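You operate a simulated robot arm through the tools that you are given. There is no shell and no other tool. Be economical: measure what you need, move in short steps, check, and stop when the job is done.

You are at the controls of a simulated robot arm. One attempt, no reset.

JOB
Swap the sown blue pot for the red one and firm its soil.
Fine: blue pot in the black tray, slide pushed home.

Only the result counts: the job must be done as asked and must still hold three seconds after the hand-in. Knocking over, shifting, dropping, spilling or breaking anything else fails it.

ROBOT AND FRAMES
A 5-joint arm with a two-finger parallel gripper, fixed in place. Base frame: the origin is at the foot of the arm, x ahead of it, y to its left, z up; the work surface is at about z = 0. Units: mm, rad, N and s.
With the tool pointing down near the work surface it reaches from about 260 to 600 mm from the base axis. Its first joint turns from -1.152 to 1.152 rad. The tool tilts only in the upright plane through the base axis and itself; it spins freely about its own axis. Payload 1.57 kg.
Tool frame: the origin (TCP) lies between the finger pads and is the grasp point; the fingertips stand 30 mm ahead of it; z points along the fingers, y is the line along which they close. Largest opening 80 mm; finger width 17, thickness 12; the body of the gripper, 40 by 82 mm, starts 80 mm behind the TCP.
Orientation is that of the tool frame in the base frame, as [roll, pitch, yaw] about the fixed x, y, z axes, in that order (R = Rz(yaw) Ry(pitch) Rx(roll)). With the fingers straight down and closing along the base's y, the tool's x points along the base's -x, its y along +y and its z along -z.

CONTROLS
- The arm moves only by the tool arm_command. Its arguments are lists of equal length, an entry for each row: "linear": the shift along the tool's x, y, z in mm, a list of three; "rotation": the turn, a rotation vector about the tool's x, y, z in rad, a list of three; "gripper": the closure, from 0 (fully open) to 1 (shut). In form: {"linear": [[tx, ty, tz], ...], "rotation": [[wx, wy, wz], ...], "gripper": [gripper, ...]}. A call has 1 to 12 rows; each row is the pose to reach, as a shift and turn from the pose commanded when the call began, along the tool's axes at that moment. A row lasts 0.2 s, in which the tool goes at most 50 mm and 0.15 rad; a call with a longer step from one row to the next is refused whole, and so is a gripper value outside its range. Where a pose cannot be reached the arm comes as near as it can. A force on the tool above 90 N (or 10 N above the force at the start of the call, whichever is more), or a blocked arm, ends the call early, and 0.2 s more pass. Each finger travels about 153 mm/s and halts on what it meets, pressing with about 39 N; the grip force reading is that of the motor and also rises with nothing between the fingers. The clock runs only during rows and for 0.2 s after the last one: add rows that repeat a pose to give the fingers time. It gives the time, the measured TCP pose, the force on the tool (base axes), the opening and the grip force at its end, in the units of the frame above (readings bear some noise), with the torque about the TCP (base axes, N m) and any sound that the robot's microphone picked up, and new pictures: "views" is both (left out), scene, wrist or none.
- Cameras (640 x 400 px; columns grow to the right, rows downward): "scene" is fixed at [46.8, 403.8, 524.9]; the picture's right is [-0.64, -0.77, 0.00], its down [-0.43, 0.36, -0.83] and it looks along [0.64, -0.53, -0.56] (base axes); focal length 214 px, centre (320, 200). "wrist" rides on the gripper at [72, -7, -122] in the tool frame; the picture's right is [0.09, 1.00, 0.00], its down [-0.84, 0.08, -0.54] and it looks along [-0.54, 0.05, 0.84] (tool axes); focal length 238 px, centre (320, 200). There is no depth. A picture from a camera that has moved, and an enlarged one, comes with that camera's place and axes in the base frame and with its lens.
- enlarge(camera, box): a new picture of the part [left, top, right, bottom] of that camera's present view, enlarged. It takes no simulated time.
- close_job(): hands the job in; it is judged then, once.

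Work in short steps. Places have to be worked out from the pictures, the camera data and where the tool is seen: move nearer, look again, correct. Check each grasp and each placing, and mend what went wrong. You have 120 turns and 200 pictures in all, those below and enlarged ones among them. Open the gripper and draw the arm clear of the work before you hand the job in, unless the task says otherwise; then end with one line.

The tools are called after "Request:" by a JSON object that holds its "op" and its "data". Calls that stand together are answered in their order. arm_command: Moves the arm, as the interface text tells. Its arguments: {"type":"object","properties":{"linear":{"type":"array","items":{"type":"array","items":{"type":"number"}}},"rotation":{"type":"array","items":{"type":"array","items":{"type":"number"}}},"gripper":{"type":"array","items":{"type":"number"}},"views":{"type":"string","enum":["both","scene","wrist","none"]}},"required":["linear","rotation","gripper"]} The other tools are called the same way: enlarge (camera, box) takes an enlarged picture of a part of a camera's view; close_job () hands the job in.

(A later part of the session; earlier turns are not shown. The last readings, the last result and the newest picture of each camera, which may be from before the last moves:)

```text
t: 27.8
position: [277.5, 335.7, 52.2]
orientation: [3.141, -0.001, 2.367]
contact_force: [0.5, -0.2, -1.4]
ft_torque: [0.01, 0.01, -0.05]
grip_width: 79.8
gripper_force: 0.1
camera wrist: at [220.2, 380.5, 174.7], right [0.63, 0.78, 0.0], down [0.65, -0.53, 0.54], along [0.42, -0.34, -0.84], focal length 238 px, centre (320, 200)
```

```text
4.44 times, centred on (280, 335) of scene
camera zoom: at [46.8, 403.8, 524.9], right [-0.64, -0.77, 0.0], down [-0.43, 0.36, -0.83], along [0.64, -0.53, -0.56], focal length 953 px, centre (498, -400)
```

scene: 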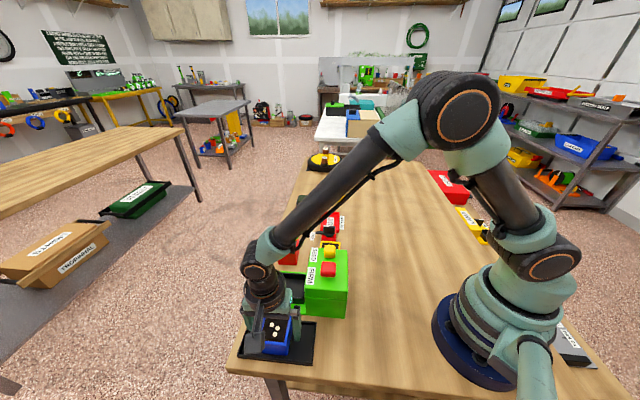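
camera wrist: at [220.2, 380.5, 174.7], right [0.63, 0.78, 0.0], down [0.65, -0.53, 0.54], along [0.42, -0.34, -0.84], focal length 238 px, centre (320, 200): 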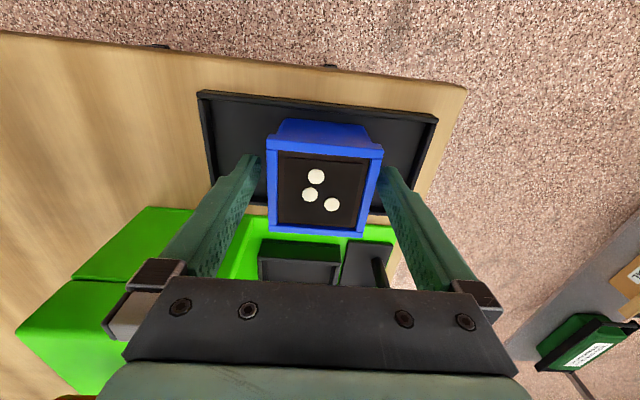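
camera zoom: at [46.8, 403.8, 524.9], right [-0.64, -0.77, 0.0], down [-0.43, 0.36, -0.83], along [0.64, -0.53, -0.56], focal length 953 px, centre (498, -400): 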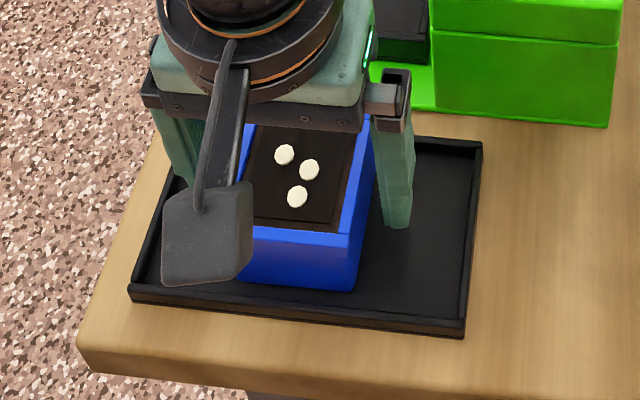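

The blue pot stands flat in the tray. I rise straight up, then travel high to above the red pot at roughly (456,191).

Request:
{"op": "arm_command", "data": {"linear": [[0, 0, -20], [0, 0, -60], [0, 0, -100], [0, 0, -130], [-33, 3, -135], [-66, 6, -135], [-99, 9, -135], [-132, 12, -135], [-165, 15, -135], [-198, 18, -135], [-229, 21, -135], [-229, 21, -135]], "rotation": [[0, 0, 0], [0, 0, 0], [0, 0, 0], [0, 0, 0], [0, 0, 0], [0, 0, 0], [0, 0, 0], [0, 0, 0], [0, 0, 0], [0, 0, 0], [0, 0, 0], [0, 0, 0]], "gripper": [0, 0, 0, 0, 0, 0, 0, 0, 0, 0, 0, 0]}}

Request:
{"op": "enlarge", "data": {"camera": "wrist", "box": [240, 60, 400, 180]}}

Request:
{"op": "enlarge", "data": {"camera": "scene", "box": [230, 220, 370, 370]}}

```text
t: 30.4
position: [454.6, 190.7, 186.6]
orientation: [-3.141, 0.002, 2.367]
contact_force: [0.5, 0.1, 1.1]
ft_torque: [0.0, 0.01, 0.0]
grip_width: 80.2
gripper_force: 0.1
camera wrist: at [397.7, 235.7, 308.7], right [0.63, 0.78, 0.0], down [0.65, -0.53, 0.54], along [0.42, -0.34, -0.84], focal length 238 px, centre (320, 200)
```

scene: 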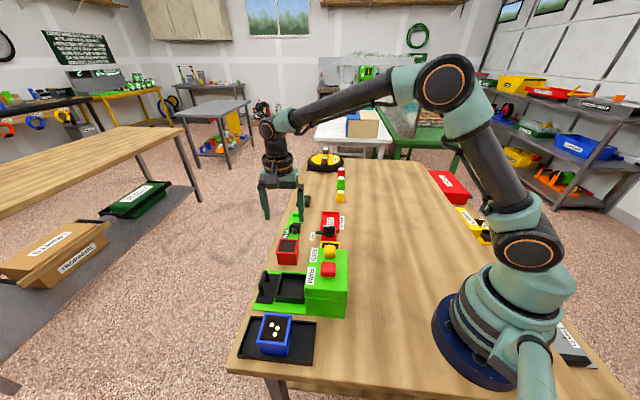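
wrist: 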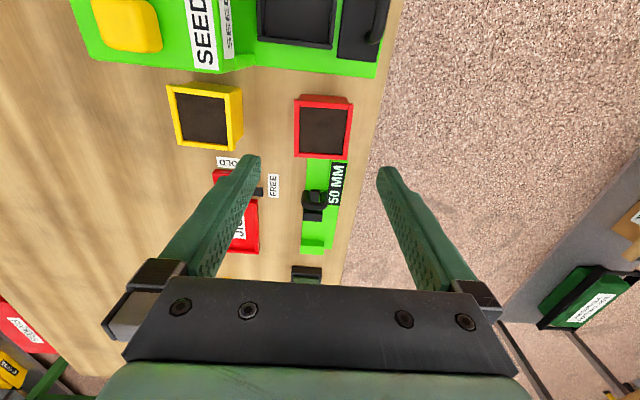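

```text
3.33 times, centred on (320, 120) of wrist
camera zoom: at [397.7, 235.7, 308.7], right [0.63, 0.78, 0.0], down [0.65, -0.53, 0.54], along [0.42, -0.34, -0.84], focal length 794 px, centre (320, 467)
```

zoom: 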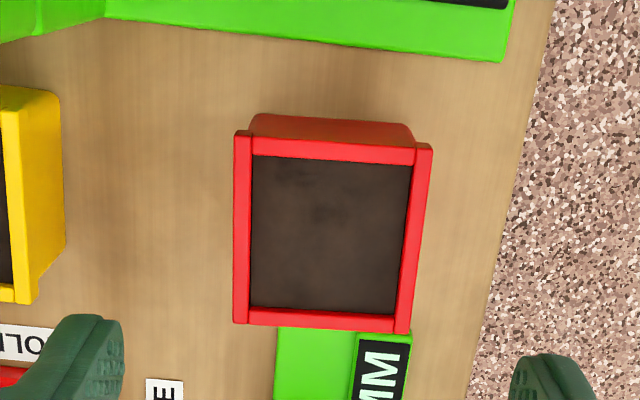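

```text
2.67 times, centred on (300, 295) of scene
camera zoom: at [46.9, 403.8, 524.9], right [-0.64, -0.77, 0.0], down [-0.43, 0.36, -0.83], along [0.64, -0.53, -0.56], focal length 572 px, centre (373, -53)
```

zoom: 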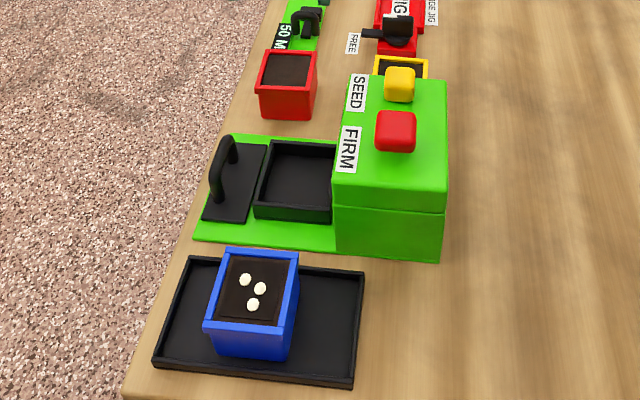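

The blue pot sits cleanly in the tray, and the red pot is aligned and nearly centred under the tool. I descend to its rim.

Request:
{"op": "arm_command", "data": {"linear": [[-1, 1, 35], [-2, 2, 70], [-2.5, 2, 105], [-2.5, 2, 134], [-2.5, 2, 134]], "rotation": [[0, 0, 0], [0, 0, 0], [0, 0, 0], [0, 0, 0], [0, 0, 0]], "gripper": [0, 0, 0, 0, 0]}}

```text
t: 31.6
position: [459.2, 190.6, 52.7]
orientation: [-3.141, 0.0, 2.367]
contact_force: [0.6, 0.2, -1.0]
ft_torque: [0.01, 0.01, -0.01]
grip_width: 80.1
gripper_force: 0.0
camera wrist: at [401.2, 236.2, 174.1], right [0.63, 0.78, 0.0], down [0.65, -0.53, 0.54], along [0.42, -0.34, -0.84], focal length 238 px, centre (320, 200)
```

scene: 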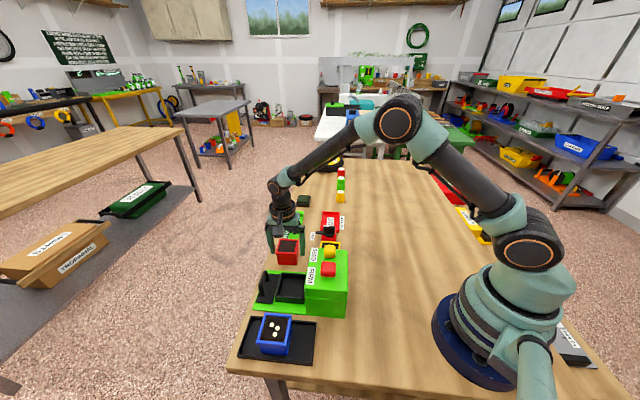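
wrist: 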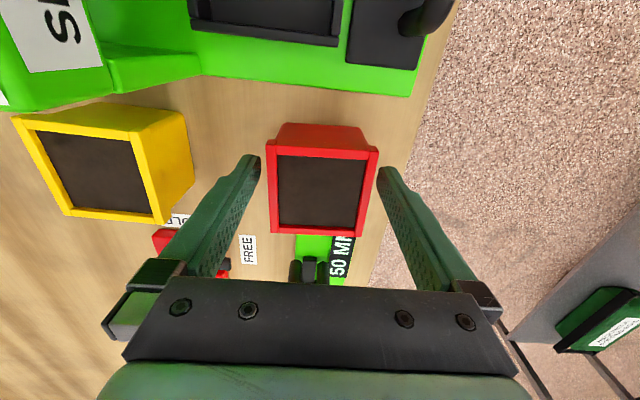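

Centred well; I close on the red pot and lift gently.

Request:
{"op": "arm_command", "data": {"linear": [[0, 0, 0], [0, 0, 0], [0, 0, 0], [0, 0, 0], [0, 0, -10], [0, 0, -25], [0, 0, -45], [0, 0, -70], [0, 0, -95], [0, 0, -115], [0, 0, -115]], "rotation": [[0, 0, 0], [0, 0, 0], [0, 0, 0], [0, 0, 0], [0, 0, 0], [0, 0, 0], [0, 0, 0], [0, 0, 0], [0, 0, 0], [0, 0, 0], [0, 0, 0]], "gripper": [0.15, 0.25, 1, 1, 1, 1, 1, 1, 1, 1, 1]}}

```text
t: 34.0
position: [459.3, 189.8, 167.9]
orientation: [-3.141, 0.001, 2.366]
contact_force: [-0.4, 0.5, -2.1]
ft_torque: [-0.02, 0.01, 0.04]
grip_width: 57.6
gripper_force: 38.8
camera wrist: at [402.9, 234.3, 290.2], right [0.63, 0.78, 0.0], down [0.65, -0.53, 0.54], along [0.42, -0.34, -0.84], focal length 238 px, centre (320, 200)
```

scene: 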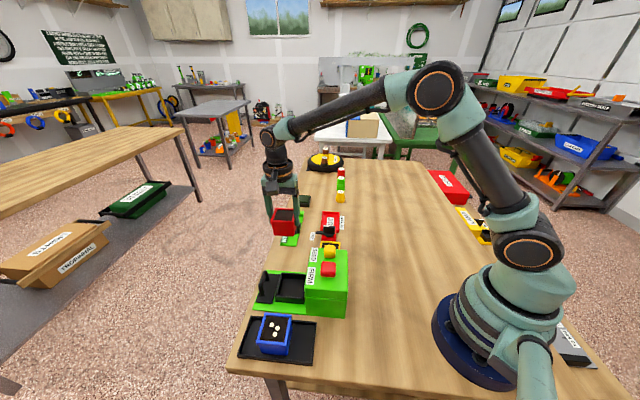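
wrist: 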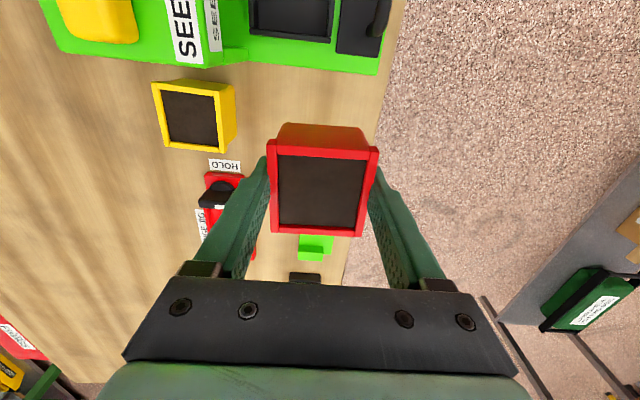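

The red pot is held. I spin 90° and move above the cradle at (357,243.5), where the blue pot was gripped.

Request:
{"op": "arm_command", "data": {"linear": [[5, -2, -8], [15, -5, -10], [25, -8, -10], [35, -11, -10], [45, -14, -10], [55, -17, -10], [65, -20, -10], [75, -23, -10], [85, -26, -10], [97, -29, -10], [110, -33, -10], [110.6, -33.3, -10]], "rotation": [[0, 0, 0.143], [0, 0, 0.286], [0, 0, 0.429], [0, 0, 0.572], [0, 0, 0.715], [0, 0, 0.858], [0, 0, 1.0], [0, 0, 1.143], [0, 0, 1.286], [0, 0, 1.429], [0, 0, 1.571], [0, 0, 1.571]], "gripper": [1, 1, 1, 1, 1, 1, 1, 1, 1, 1, 1, 1]}}

Request:
{"op": "enlarge", "data": {"camera": "wrist", "box": [240, 20, 440, 170]}}

```text
t: 36.6
position: [355.3, 243.9, 178.6]
orientation: [-3.141, 0.0, 0.796]
contact_force: [-0.8, -0.4, -2.0]
ft_torque: [0.01, 0.0, 0.0]
grip_width: 57.3
gripper_force: 38.5
camera wrist: at [400.5, 298.8, 300.6], right [0.77, -0.63, 0.0], down [-0.53, -0.65, 0.54], along [-0.34, -0.42, -0.84], focal length 238 px, centre (320, 200)
```

scene: 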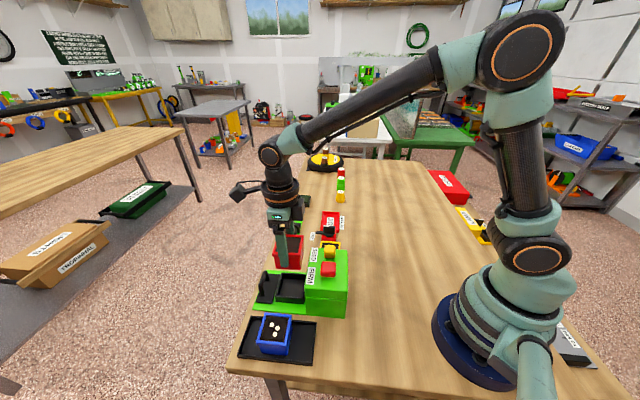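
wrist: 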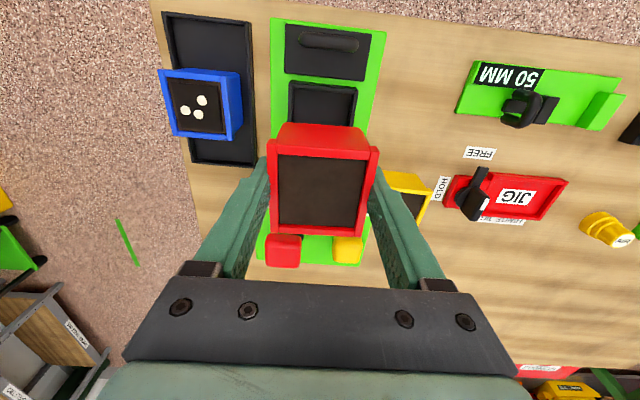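

```text
2.67 times, centred on (340, 95) of wrist
camera zoom: at [400.5, 298.8, 300.6], right [0.77, -0.63, 0.0], down [-0.53, -0.65, 0.54], along [-0.34, -0.42, -0.84], focal length 636 px, centre (267, 480)
```

zoom: 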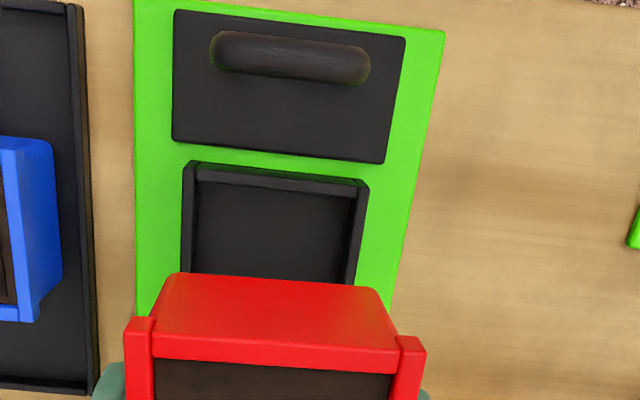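

I descend to z≈135 for a direct comparison with the earlier blue-pot image at that height.

Request:
{"op": "arm_command", "data": {"linear": [[0, 0, 15], [0, 0, 30], [0, 0, 43.4], [0, 0, 43.4]], "rotation": [[0, 0, 0], [0, 0, 0], [0, 0, 0], [0, 0, 0]], "gripper": [1, 1, 1, 1], "views": "wrist"}}

Request:
{"op": "enlarge", "data": {"camera": "wrist", "box": [240, 20, 440, 170]}}

```text
t: 37.6
position: [356.1, 243.4, 134.2]
orientation: [3.141, 0.0, 0.796]
contact_force: [0.5, 0.2, -1.8]
ft_torque: [0.01, 0.03, 0.01]
grip_width: 57.3
gripper_force: 39.1
camera wrist: at [400.9, 298.7, 256.5], right [0.78, -0.63, 0.0], down [-0.53, -0.65, 0.54], along [-0.34, -0.42, -0.84], focal length 238 px, centre (320, 200)
```

wrist: 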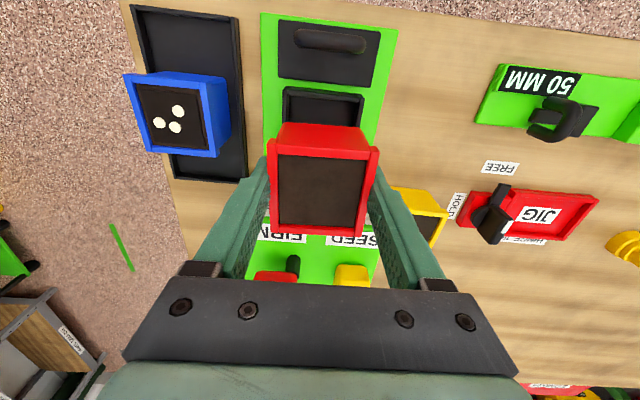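

```text
2.67 times, centred on (340, 95) of wrist
camera zoom: at [400.9, 298.7, 256.5], right [0.78, -0.63, 0.0], down [-0.53, -0.65, 0.54], along [-0.34, -0.42, -0.84], focal length 636 px, centre (267, 480)
```

zoom: 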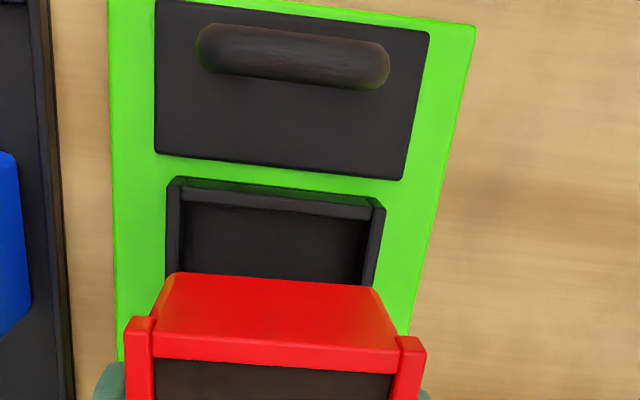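

It's nearly identical to the earlier view; I shift about 1.5 mm in y and 1 mm in x, then descend to z≈70.

Request:
{"op": "arm_command", "data": {"linear": [[1, 1.5, 15], [1, 1.5, 30], [1, 1.5, 45], [1, 1.5, 58], [1, 1.5, 58]], "rotation": [[0, 0, 0], [0, 0, 0], [0, 0, 0], [0, 0, 0], [0, 0, 0]], "gripper": [1, 1, 1, 1, 1]}}

Request:
{"op": "enlarge", "data": {"camera": "wrist", "box": [220, 70, 420, 220]}}

Request:
{"op": "enlarge", "data": {"camera": "scene", "box": [245, 235, 345, 315]}}

```text
t: 38.8
position: [358.3, 242.5, 76.1]
orientation: [-3.141, -0.001, 0.797]
contact_force: [0.4, -0.1, -1.1]
ft_torque: [0.0, 0.02, 0.0]
grip_width: 56.9
gripper_force: 38.7
camera wrist: at [403.2, 298.0, 198.1], right [0.78, -0.63, 0.0], down [-0.53, -0.65, 0.54], along [-0.34, -0.42, -0.84], focal length 238 px, centre (320, 200)
```

scene: 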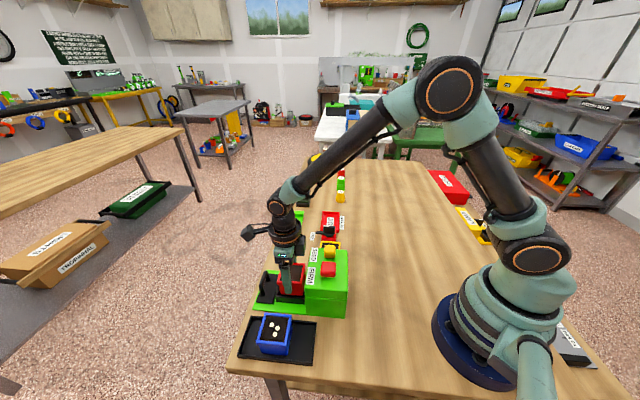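
wrist: 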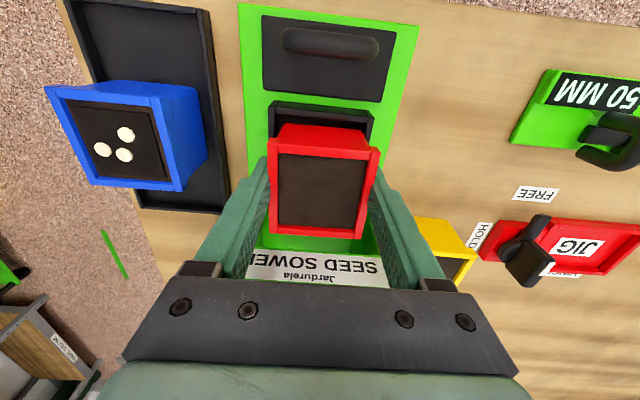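

```text
2.67 times, centred on (320, 145) of wrist
camera zoom: at [403.2, 298.0, 198.1], right [0.78, -0.63, 0.0], down [-0.53, -0.65, 0.54], along [-0.34, -0.42, -0.84], focal length 636 px, centre (320, 347)
```

zoom: 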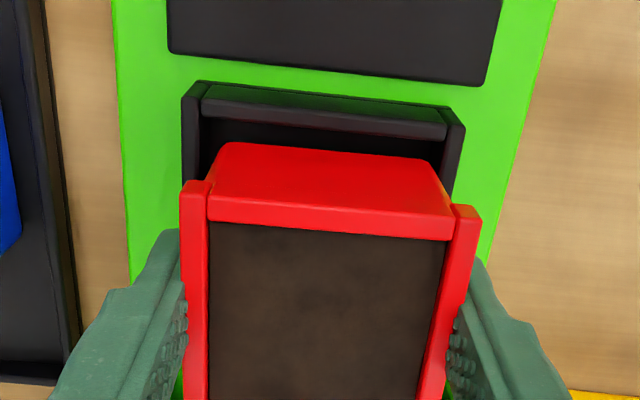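

```text
5.00 times, centred on (295, 275) of scene
camera zoom: at [46.8, 403.8, 524.9], right [-0.64, -0.77, 0.0], down [-0.43, 0.36, -0.83], along [0.64, -0.53, -0.56], focal length 1072 px, centre (445, -175)
```

zoom: 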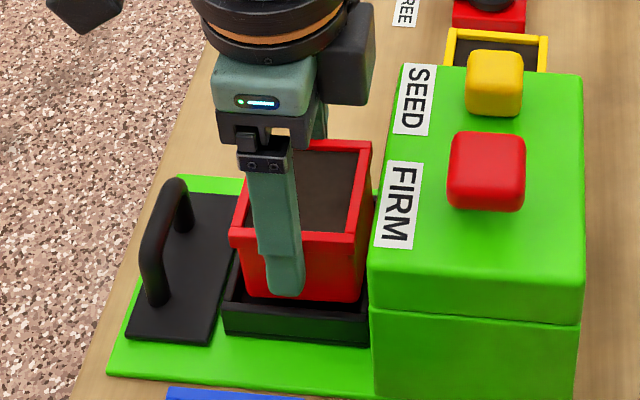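

The alignment looks good. I lower in 2 mm steps toward the seat height of about 61.

Request:
{"op": "arm_command", "data": {"linear": [[0, 0, 3], [0, 0, 6], [0, 0, 8], [0, 0, 10], [0, 0, 12], [0, 0, 14], [0, 0, 14]], "rotation": [[0, 0, 0], [0, 0, 0], [0, 0, 0], [0, 0, 0], [0, 0, 0], [0, 0, 0], [0, 0, 0]], "gripper": [1, 1, 1, 1, 1, 1, 1]}}

Request:
{"op": "enlarge", "data": {"camera": "scene", "box": [245, 235, 345, 315]}}

```text
t: 40.4
position: [358.5, 242.7, 63.2]
orientation: [3.14, -0.001, 0.797]
contact_force: [-0.8, 0.6, 0.4]
ft_torque: [0.05, -0.06, 0.02]
grip_width: 57.0
gripper_force: 38.5
camera wrist: at [402.9, 298.5, 185.3], right [0.78, -0.63, 0.0], down [-0.53, -0.65, 0.54], along [-0.34, -0.42, -0.84], focal length 238 px, centre (320, 200)
```

scene: 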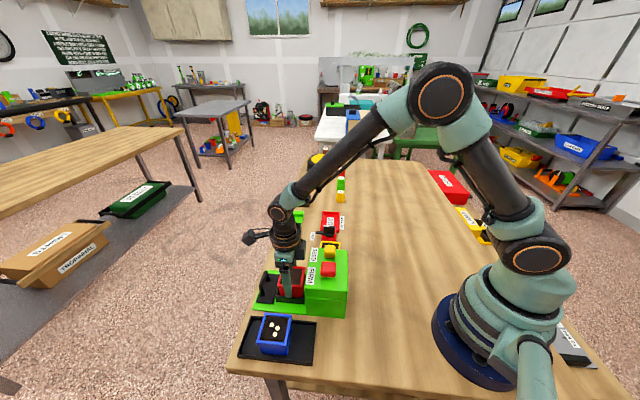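
wrist: 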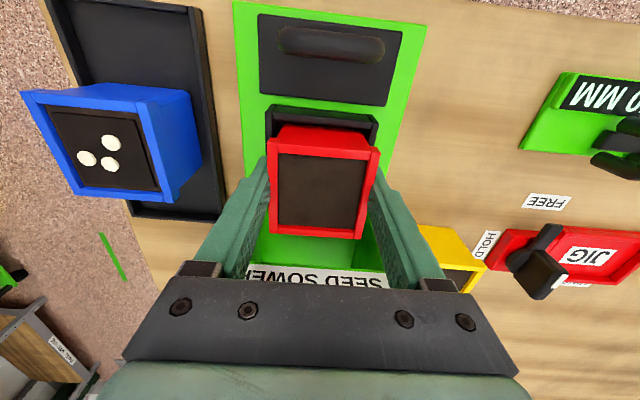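

```text
5.00 times, centred on (295, 275) of scene
camera zoom: at [46.8, 403.8, 524.9], right [-0.64, -0.77, 0.0], down [-0.43, 0.36, -0.83], along [0.64, -0.53, -0.56], focal length 1072 px, centre (445, -175)
```

zoom: 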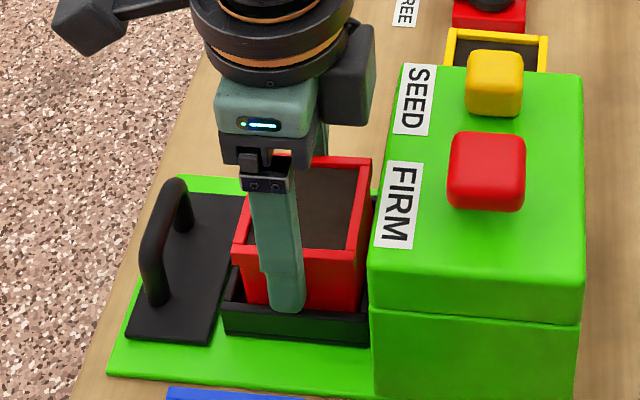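

Seated inside the cradle, contact just starting. I go 1.5 mm lower and release slowly.

Request:
{"op": "arm_command", "data": {"linear": [[0, 0, 1.5], [0, 0, 2], [0, 0, 2], [0, 0, 2], [0, 0, 2], [0, 0, 2]], "rotation": [[0, 0, 0], [0, 0, 0], [0, 0, 0], [0, 0, 0], [0, 0, 0], [0, 0, 0]], "gripper": [1, 1, 0.25, 0.2, 0.1, 0]}}

```text
t: 41.8
position: [358.6, 242.3, 61.6]
orientation: [-3.141, 0.0, 0.796]
contact_force: [-0.7, -0.4, 1.0]
ft_torque: [-0.02, 0.02, -0.02]
grip_width: 79.9
gripper_force: 0.0
camera wrist: at [402.3, 298.0, 183.2], right [0.78, -0.63, 0.0], down [-0.53, -0.65, 0.54], along [-0.34, -0.42, -0.84], focal length 238 px, centre (320, 200)
```

scene: 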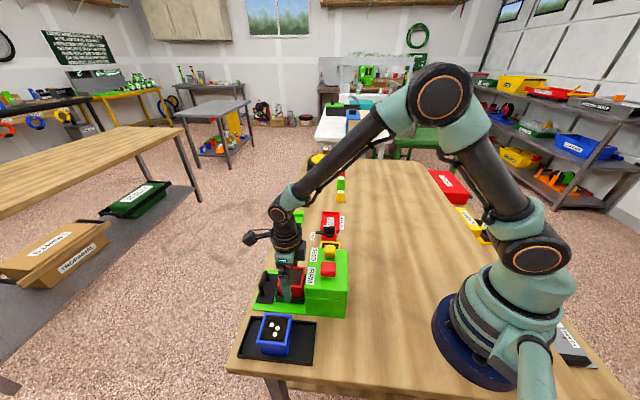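
wrist: 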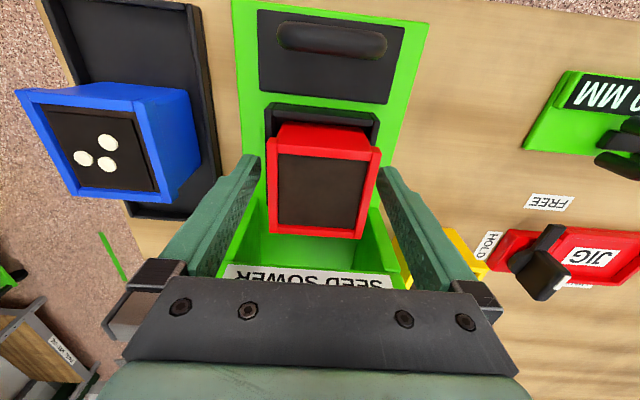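

Released and upright. I rise, then turn back toward the handle.

Request:
{"op": "arm_command", "data": {"linear": [[0, 0, -20], [0, 0, -60], [0, 0, -100], [8, 0, -105], [16, 0, -105], [24, 0, -105], [32, 0, -105], [40, 0, -105], [48, 0, -105], [56, 0, -105], [65, 0, -105], [74, 0, -105]], "rotation": [[0, 0, 0], [0, 0, 0], [0, 0, 0], [0, 0, -0.14], [0, 0, -0.28], [0, 0, -0.42], [0, 0, -0.56], [0, 0, -0.7], [0, 0, -0.84], [0, 0, -0.98], [0, 0, -1.12], [0, 0, -1.26]], "gripper": [0, 0, 0, 0, 0, 0, 0, 0.3, 0.65, 0.65, 0.65, 0.65], "views": "none"}}

Request:
{"op": "arm_command", "data": {"linear": [[0, 0, 0], [0, 0, 0], [0, 0, 0], [0, 0, 0]], "rotation": [[0, 0, -0.14], [0, 0, -0.28], [0, 0, -0.301], [0, 0, -0.301]], "gripper": [0.65, 0.65, 0.65, 0.65]}}

Request:
{"op": "enlarge", "data": {"camera": "wrist", "box": [190, 60, 350, 180]}}

```text
t: 44.4
position: [409.9, 296.2, 167.6]
orientation: [3.14, 0.001, 2.059]
contact_force: [-0.1, -0.1, 0.6]
ft_torque: [0.01, 0.03, -0.04]
grip_width: 27.8
gripper_force: 0.0
```

```text
t: 45.4
position: [409.1, 295.2, 166.5]
orientation: [3.141, 0.002, 2.358]
contact_force: [-0.2, 0.3, 1.1]
ft_torque: [-0.02, 0.02, 0.0]
grip_width: 27.8
gripper_force: 0.0
camera wrist: at [353.1, 340.5, 287.9], right [0.64, 0.77, 0.0], down [0.65, -0.54, 0.54], along [0.42, -0.35, -0.84], focal length 238 px, centre (320, 200)
```

scene: 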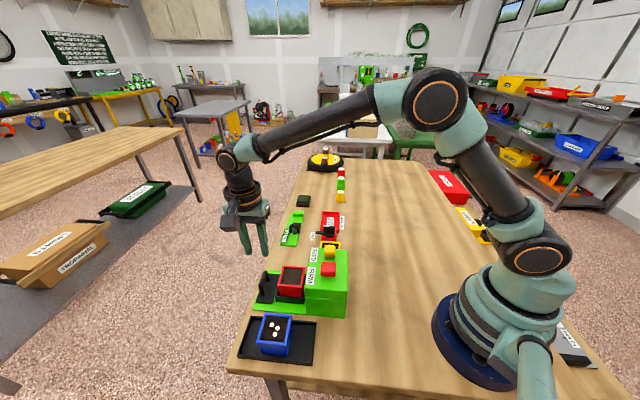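
wrist: 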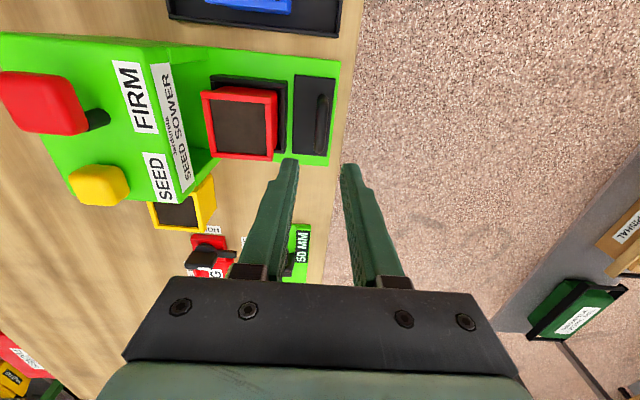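

```text
3.33 times, centred on (270, 120) of wrist
camera zoom: at [353.1, 340.5, 287.9], right [0.64, 0.77, 0.0], down [0.65, -0.54, 0.54], along [0.42, -0.35, -0.84], focal length 794 px, centre (487, 467)
```

zoom: 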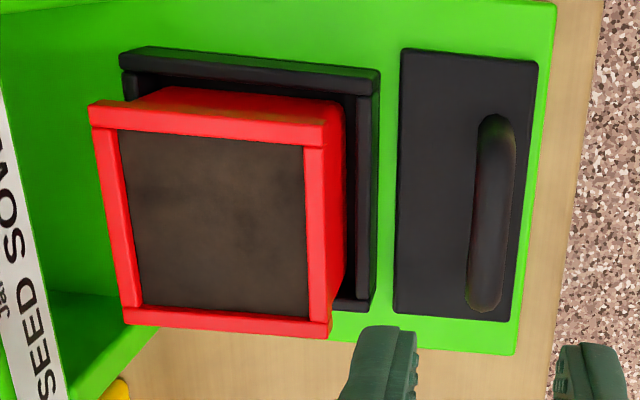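

The view matches the earlier release pose over the handle. I descend and grip it.

Request:
{"op": "arm_command", "data": {"linear": [[0, 0, 30], [0, 0, 60], [0, 0, 90], [0, 0, 119], [0, 0, 119], [0, 0, 119], [0, 0, 119]], "rotation": [[0, 0, 0], [0, 0, 0], [0, 0, 0], [0, 0, 0], [0, 0, 0], [0, 0, 0], [0, 0, 0]], "gripper": [0.65, 0.65, 0.65, 0.65, 0.65, 1, 1]}}

```text
t: 47.0
position: [409.5, 295.7, 44.5]
orientation: [3.141, 0.001, 2.357]
contact_force: [1.4, 0.5, -4.3]
ft_torque: [-0.16, -0.39, 0.05]
grip_width: 11.7
gripper_force: 29.0
camera wrist: at [352.5, 341.1, 166.8], right [0.64, 0.77, 0.0], down [0.65, -0.54, 0.54], along [0.42, -0.35, -0.84], focal length 238 px, centre (320, 200)
```

scene: 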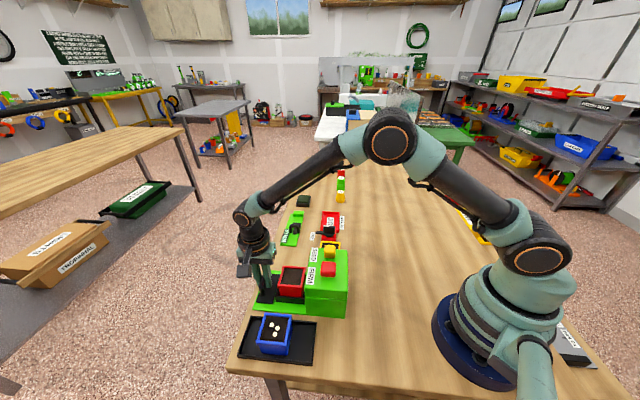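
wrist: 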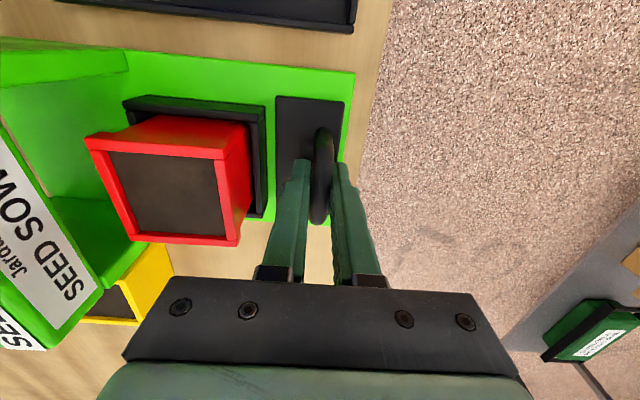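

The handle is gripped. I push the slide inward in steps.

Request:
{"op": "arm_command", "data": {"linear": [[0, -4, 0], [0, -10, 0], [0, -18, 0], [0, -26, 0], [0, -34, 0], [0, -42, 0], [0, -50, 0], [0, -58, 0], [0, -64, 0], [0, -70, 0], [0, -75, 0]], "rotation": [[0, 0, 0], [0, 0, 0], [0, 0, 0], [0, 0, 0], [0, 0, 0], [0, 0, 0], [0, 0, 0], [0, 0, 0], [0, 0, 0], [0, 0, 0], [0, 0, 0]], "gripper": [1, 1, 1, 1, 1, 1, 1, 1, 1, 1, 1]}}

```text
t: 49.4
position: [355.9, 241.6, 47.0]
orientation: [-3.14, -0.001, 2.356]
contact_force: [-4.3, 5.2, -28.9]
ft_torque: [0.21, -0.29, 0.0]
grip_width: 11.6
gripper_force: 29.4
camera wrist: at [299.4, 287.5, 168.8], right [0.64, 0.77, 0.0], down [0.65, -0.54, 0.54], along [0.42, -0.35, -0.84], focal length 238 px, centre (320, 200)
```

scene: 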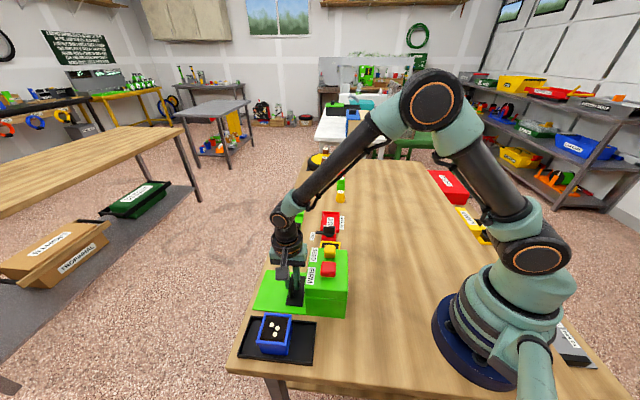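
wrist: 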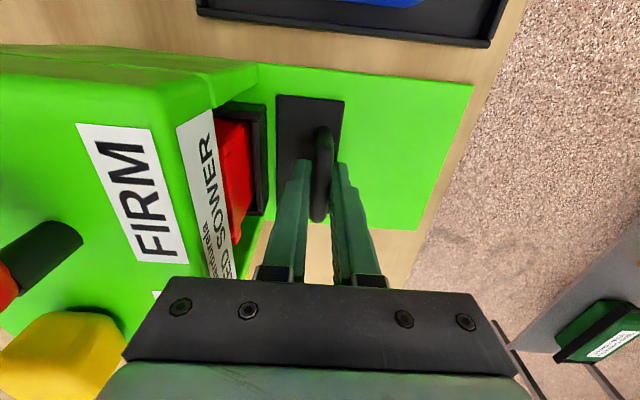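

About 6 mm remain to the original place. I push to the stop in small steps, easing down to take off the upward pull.

Request:
{"op": "arm_command", "data": {"linear": [[0, -2, 1.5], [0, -4, 1.5], [0, -6, 1.5], [0, -8, 1.5], [0, -10, 1.5], [0, -12, 1.5]], "rotation": [[0, 0, 0], [0, 0, 0], [0, 0, 0], [0, 0, 0], [0, 0, 0], [0, 0, 0]], "gripper": [1, 1, 1, 1, 1, 1]}}

```text
t: 50.8
position: [351.3, 236.4, 47.5]
orientation: [3.134, 0.002, 2.357]
contact_force: [-3.3, 23.8, 10.1]
ft_torque: [-0.42, 0.71, -0.11]
grip_width: 11.9
gripper_force: 28.7
camera wrist: at [292.5, 280.9, 168.5], right [0.64, 0.77, 0.01], down [0.64, -0.54, 0.54], along [0.42, -0.34, -0.84], focal length 238 px, centre (320, 200)
```

scene: 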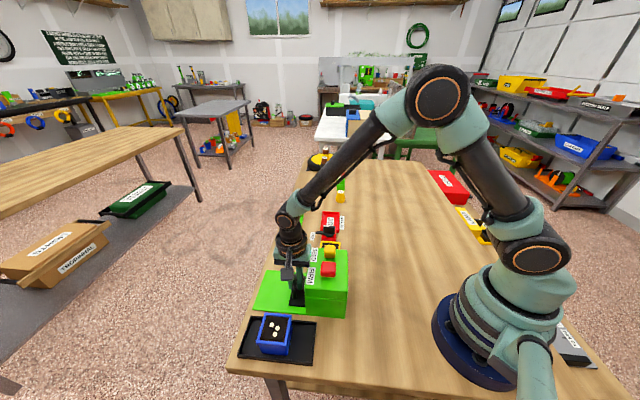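
wrist: 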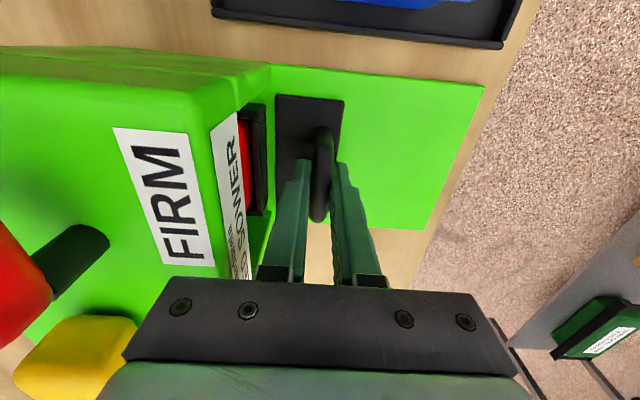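

It's at the stop: about 20 N resistance, position equal to the original home. I relax, release, and rise.

Request:
{"op": "arm_command", "data": {"linear": [[0, 3, 0], [0, 5, 0], [0, 5, 0], [0, 5, 0], [0, 5, -40], [0, 5, -80], [0, 5, -120], [0, 5, -150], [0, 5, -150]], "rotation": [[0, 0, 0], [0, 0, 0], [0, 0, 0], [0, 0, 0], [0, 0, 0], [0, 0, 0], [0, 0, 0], [0, 0, 0], [0, 0, 0]], "gripper": [1, 1, 0.65, 0.65, 0.65, 0.65, 0.65, 0.65, 0.65]}}

Request:
{"op": "enlarge", "data": {"camera": "wrist", "box": [120, 50, 360, 230]}}

Request:
{"op": "enlarge", "data": {"camera": "scene", "box": [240, 235, 360, 325]}}

```text
t: 52.8
position: [352.0, 238.6, 194.7]
orientation: [-3.141, 0.0, 2.358]
contact_force: [-0.5, -0.2, -0.1]
ft_torque: [-0.01, -0.01, 0.01]
grip_width: 27.9
gripper_force: 0.1
camera wrist: at [295.6, 283.1, 316.9], right [0.64, 0.77, 0.0], down [0.65, -0.54, 0.54], along [0.42, -0.35, -0.84], focal length 238 px, centre (320, 200)
```

scene: 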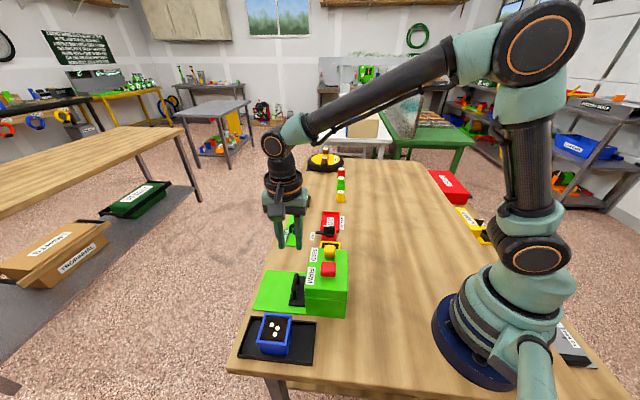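
wrist: 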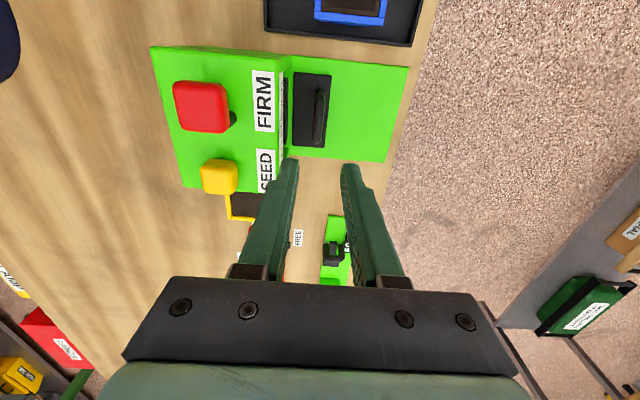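

```text
2.22 times, centred on (240, 140) of wrist
camera zoom: at [295.6, 283.1, 316.9], right [0.64, 0.77, 0.0], down [0.65, -0.54, 0.54], along [0.42, -0.35, -0.84], focal length 530 px, centre (498, 333)
```

zoom: 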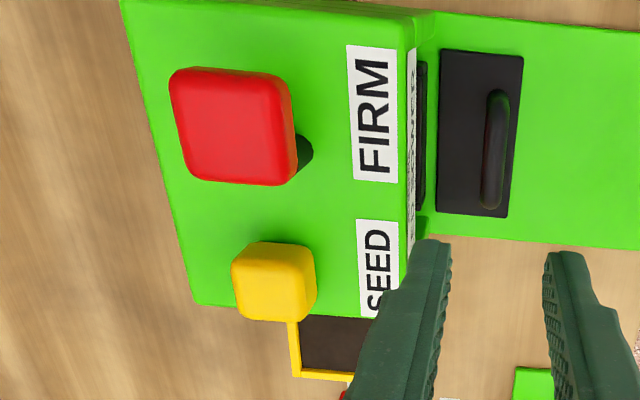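

```text
4.44 times, centred on (300, 280) of scene
camera zoom: at [46.8, 403.8, 524.9], right [-0.64, -0.77, 0.0], down [-0.43, 0.36, -0.83], along [0.64, -0.53, -0.56], focal length 953 px, centre (409, -156)
```

zoom: 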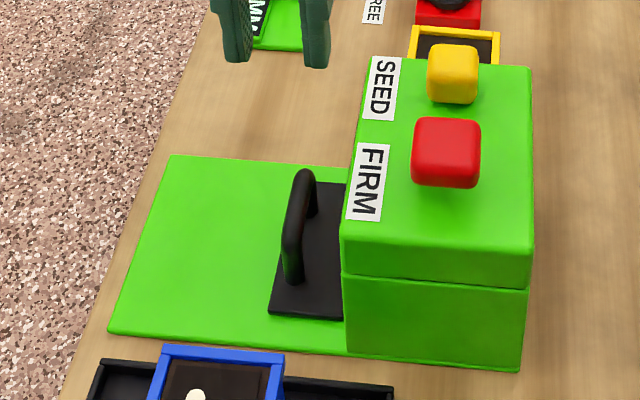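

The slide is home. The FIRM cap's top triangulates to about (270,196.5,z≈145). I hover above it with closed fingers.

Request:
{"op": "arm_command", "data": {"linear": [[0, 0, -10], [7, -22, -12], [14, -44, -12], [21, -66, -12], [28.5, -87.6, -12], [28.5, -87.6, -12]], "rotation": [[0, 0, 0], [0, 0, 0], [0, 0, 0], [0, 0, 0], [0, 0, 0], [0, 0, 0]], "gripper": [0.65, 1, 1, 1, 1, 1]}}

Request:
{"op": "enlarge", "data": {"camera": "wrist", "box": [220, 70, 420, 220]}}

Request:
{"op": "enlarge", "data": {"camera": "scene", "box": [270, 220, 370, 300]}}

```text
t: 54.2
position: [269.0, 195.9, 209.0]
orientation: [3.141, 0.0, 2.357]
contact_force: [-0.3, 0.2, -0.3]
ft_torque: [0.01, 0.01, 0.02]
grip_width: 0.0
gripper_force: 21.1
camera wrist: at [212.3, 241.2, 330.0], right [0.64, 0.77, 0.0], down [0.65, -0.54, 0.54], along [0.42, -0.35, -0.84], focal length 238 px, centre (320, 200)
```

scene: 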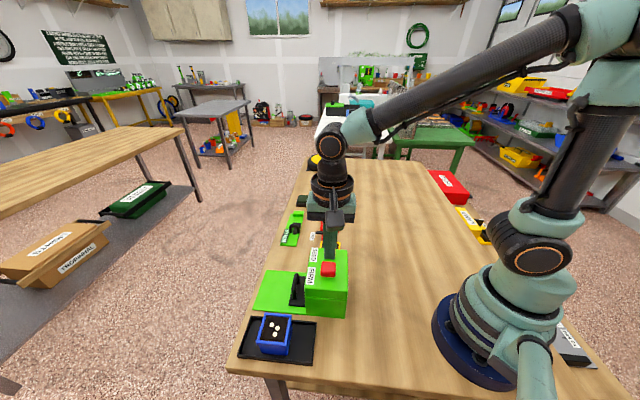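
wrist: 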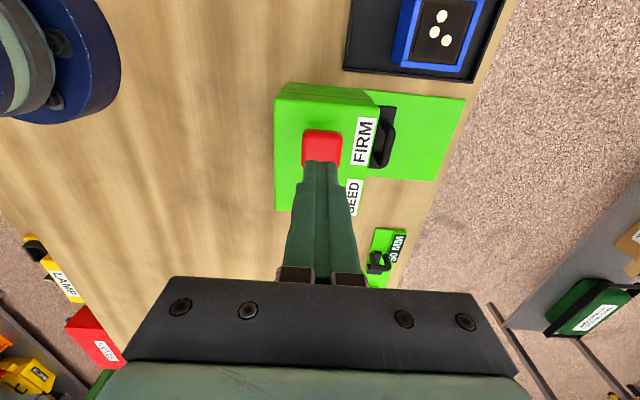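

```text
2.67 times, centred on (320, 145) of wrist
camera zoom: at [212.3, 241.2, 330.0], right [0.64, 0.77, 0.0], down [0.65, -0.54, 0.54], along [0.42, -0.35, -0.84], focal length 636 px, centre (320, 347)
```

zoom: 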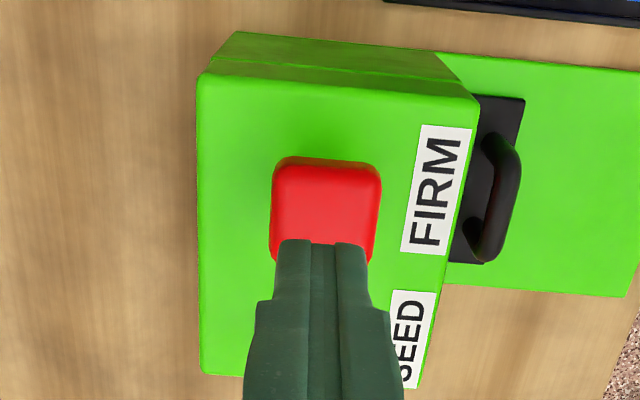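

```text
5.00 times, centred on (320, 260) of scene
camera zoom: at [46.8, 403.8, 524.9], right [-0.64, -0.77, 0.0], down [-0.43, 0.36, -0.83], along [0.64, -0.53, -0.56], focal length 1072 px, centre (320, -100)
```

zoom: 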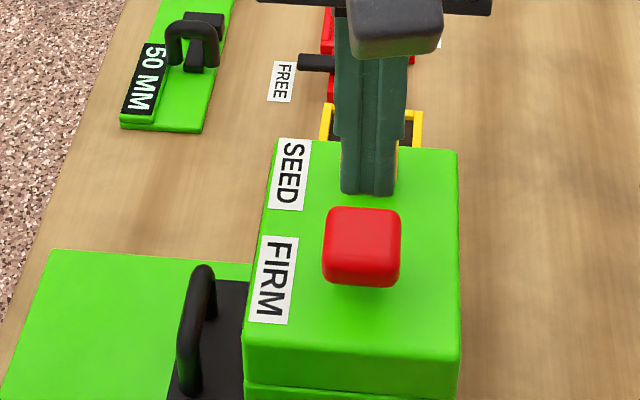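

The fingertips are aligned above the cap. I press down slowly in small steps.

Request:
{"op": "arm_command", "data": {"linear": [[0, 0, 15], [0, 0, 25], [0, 0, 29], [0, 0, 32], [0, 0, 35], [0, 0, 38], [0, 0, 41], [0, 0, 44], [0, 0, 47]], "rotation": [[0, 0, 0], [0, 0, 0], [0, 0, 0], [0, 0, 0], [0, 0, 0], [0, 0, 0], [0, 0, 0], [0, 0, 0], [0, 0, 0]], "gripper": [1, 1, 1, 1, 1, 1, 1, 1, 1]}}

```text
t: 56.2
position: [270.4, 194.8, 165.3]
orientation: [3.141, 0.0, 2.356]
contact_force: [-7.7, -4.0, 19.9]
ft_torque: [-0.12, 0.19, 0.03]
grip_width: 0.3
gripper_force: 21.3
heard: click
stopped in row 9: the force on the tool passed its limit at 98 N (the readings are from after the stop); the commanded pose is now the measured one
camera wrist: at [213.6, 241.4, 287.6], right [0.64, 0.77, 0.0], down [0.65, -0.54, 0.54], along [0.42, -0.35, -0.84], focal length 238 px, centre (320, 200)
```

scene: 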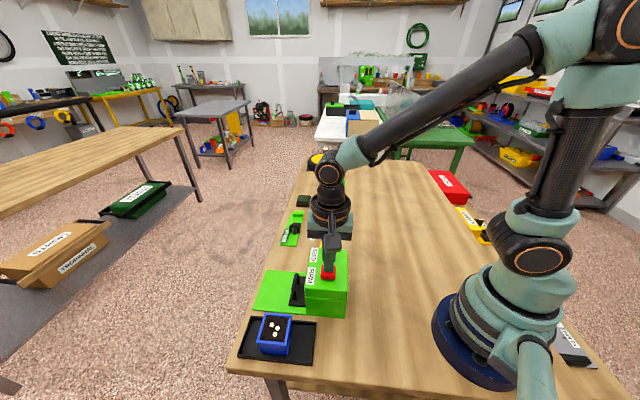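
wrist: 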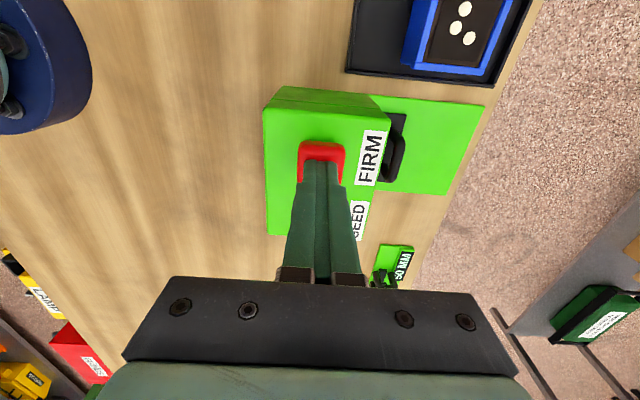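

A click was heard and the button bottomed out. I rise clear and inspect.

Request:
{"op": "arm_command", "data": {"linear": [[0, 0, -15], [0, 0, -40], [0, 0, -70], [0, 0, -100], [0, 0, -100]], "rotation": [[0, 0, 0], [0, 0, 0], [0, 0, 0], [0, 0, 0], [0, 0, 0]], "gripper": [1, 1, 1, 1, 1]}}

Request:
{"op": "enlarge", "data": {"camera": "scene", "box": [230, 230, 370, 370]}}

Request:
{"op": "enlarge", "data": {"camera": "wrist", "box": [240, 60, 440, 210]}}

```text
t: 57.4
position: [269.0, 196.1, 263.8]
orientation: [-3.14, 0.0, 2.356]
contact_force: [-0.1, -0.2, 0.3]
ft_torque: [0.01, 0.01, 0.0]
grip_width: 0.0
gripper_force: 21.4
camera wrist: at [212.3, 241.6, 386.1], right [0.64, 0.77, 0.0], down [0.65, -0.54, 0.54], along [0.42, -0.35, -0.84], focal length 238 px, centre (320, 200)
```

scene: 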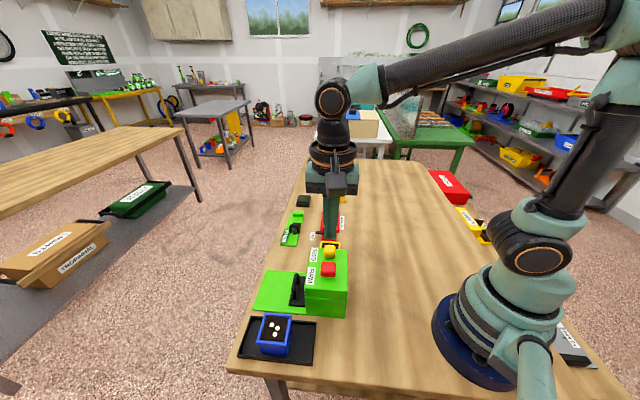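
wrist: 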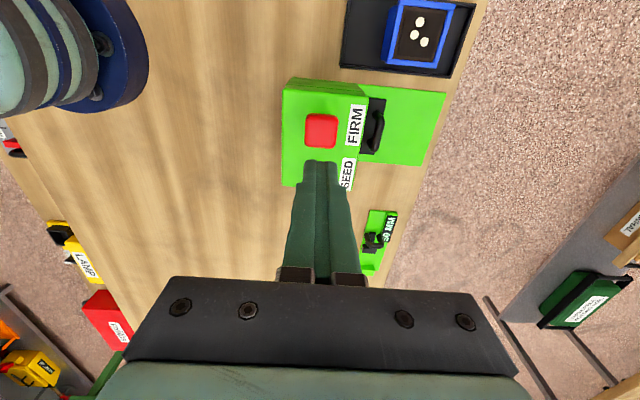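

```text
2.86 times, centred on (300, 300) of scene
camera zoom: at [46.8, 403.8, 524.9], right [-0.64, -0.77, 0.0], down [-0.43, 0.36, -0.83], along [0.64, -0.53, -0.56], focal length 613 px, centre (377, -86)
```

zoom: 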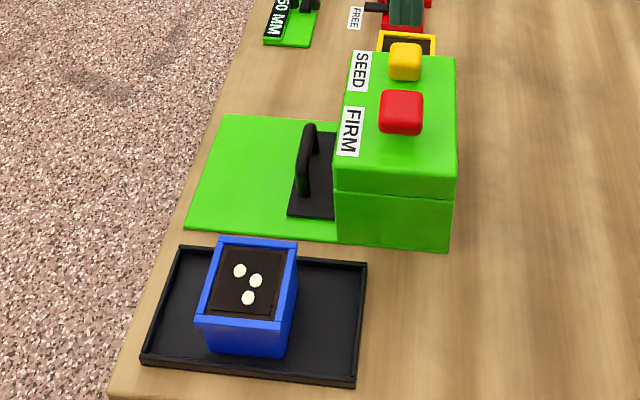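

```text
2.67 times, centred on (340, 135) of wrist
camera zoom: at [212.3, 241.6, 386.1], right [0.64, 0.77, 0.0], down [0.65, -0.54, 0.54], along [0.42, -0.35, -0.84], focal length 636 px, centre (267, 373)
```

zoom: 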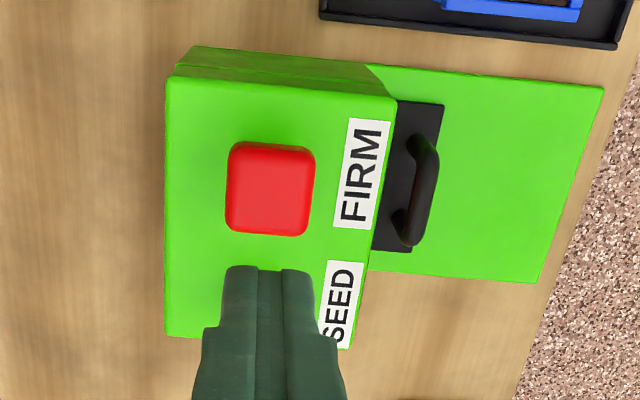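

All is in place and the machine hasn't moved. To make sure the soil is actually firmed, I'll draw the slide partly out and look; first back above the handle.

Request:
{"op": "arm_command", "data": {"linear": [[-7, 22, 0], [-15, 44, 0], [-22, 66, 0], [-29.4, 88, 0], [-29.4, 88, 40], [-29.4, 88, 80], [-29.4, 88, 120], [-29.4, 88, 150], [-29.4, 88, 150]], "rotation": [[0, 0, 0], [0, 0, 0], [0, 0, 0], [0, 0, 0], [0, 0, 0], [0, 0, 0], [0, 0, 0], [0, 0, 0], [0, 0, 0]], "gripper": [0.65, 0.65, 0.65, 0.65, 0.65, 0.65, 0.65, 0.65, 0.65]}}

```text
t: 59.4
position: [352.4, 238.3, 113.5]
orientation: [3.141, 0.001, 2.356]
contact_force: [-0.2, -0.3, -1.0]
ft_torque: [0.0, 0.01, 0.02]
grip_width: 28.1
gripper_force: 0.2
camera wrist: at [297.1, 283.2, 236.9], right [0.64, 0.77, 0.0], down [0.65, -0.54, 0.54], along [0.42, -0.35, -0.84], focal length 238 px, centre (320, 200)
```

scene: 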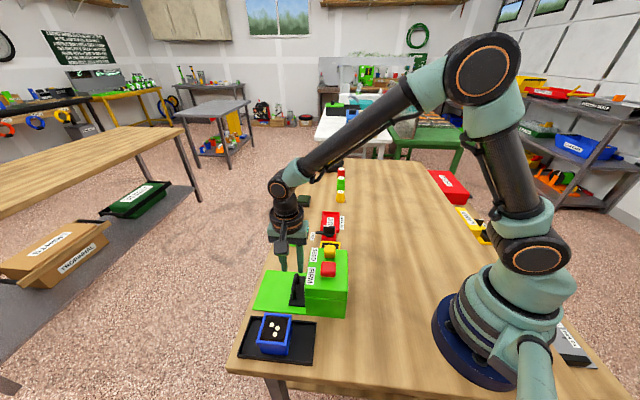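
wrist: 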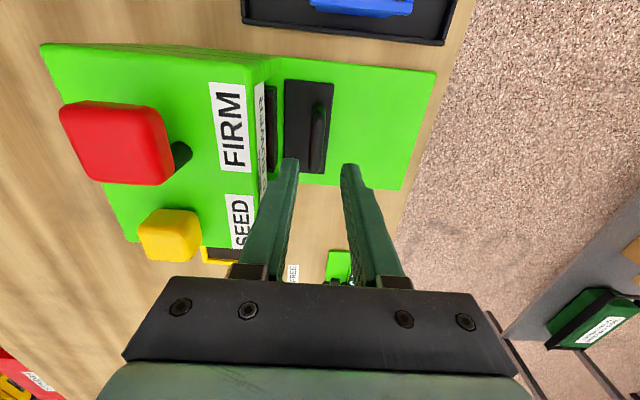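

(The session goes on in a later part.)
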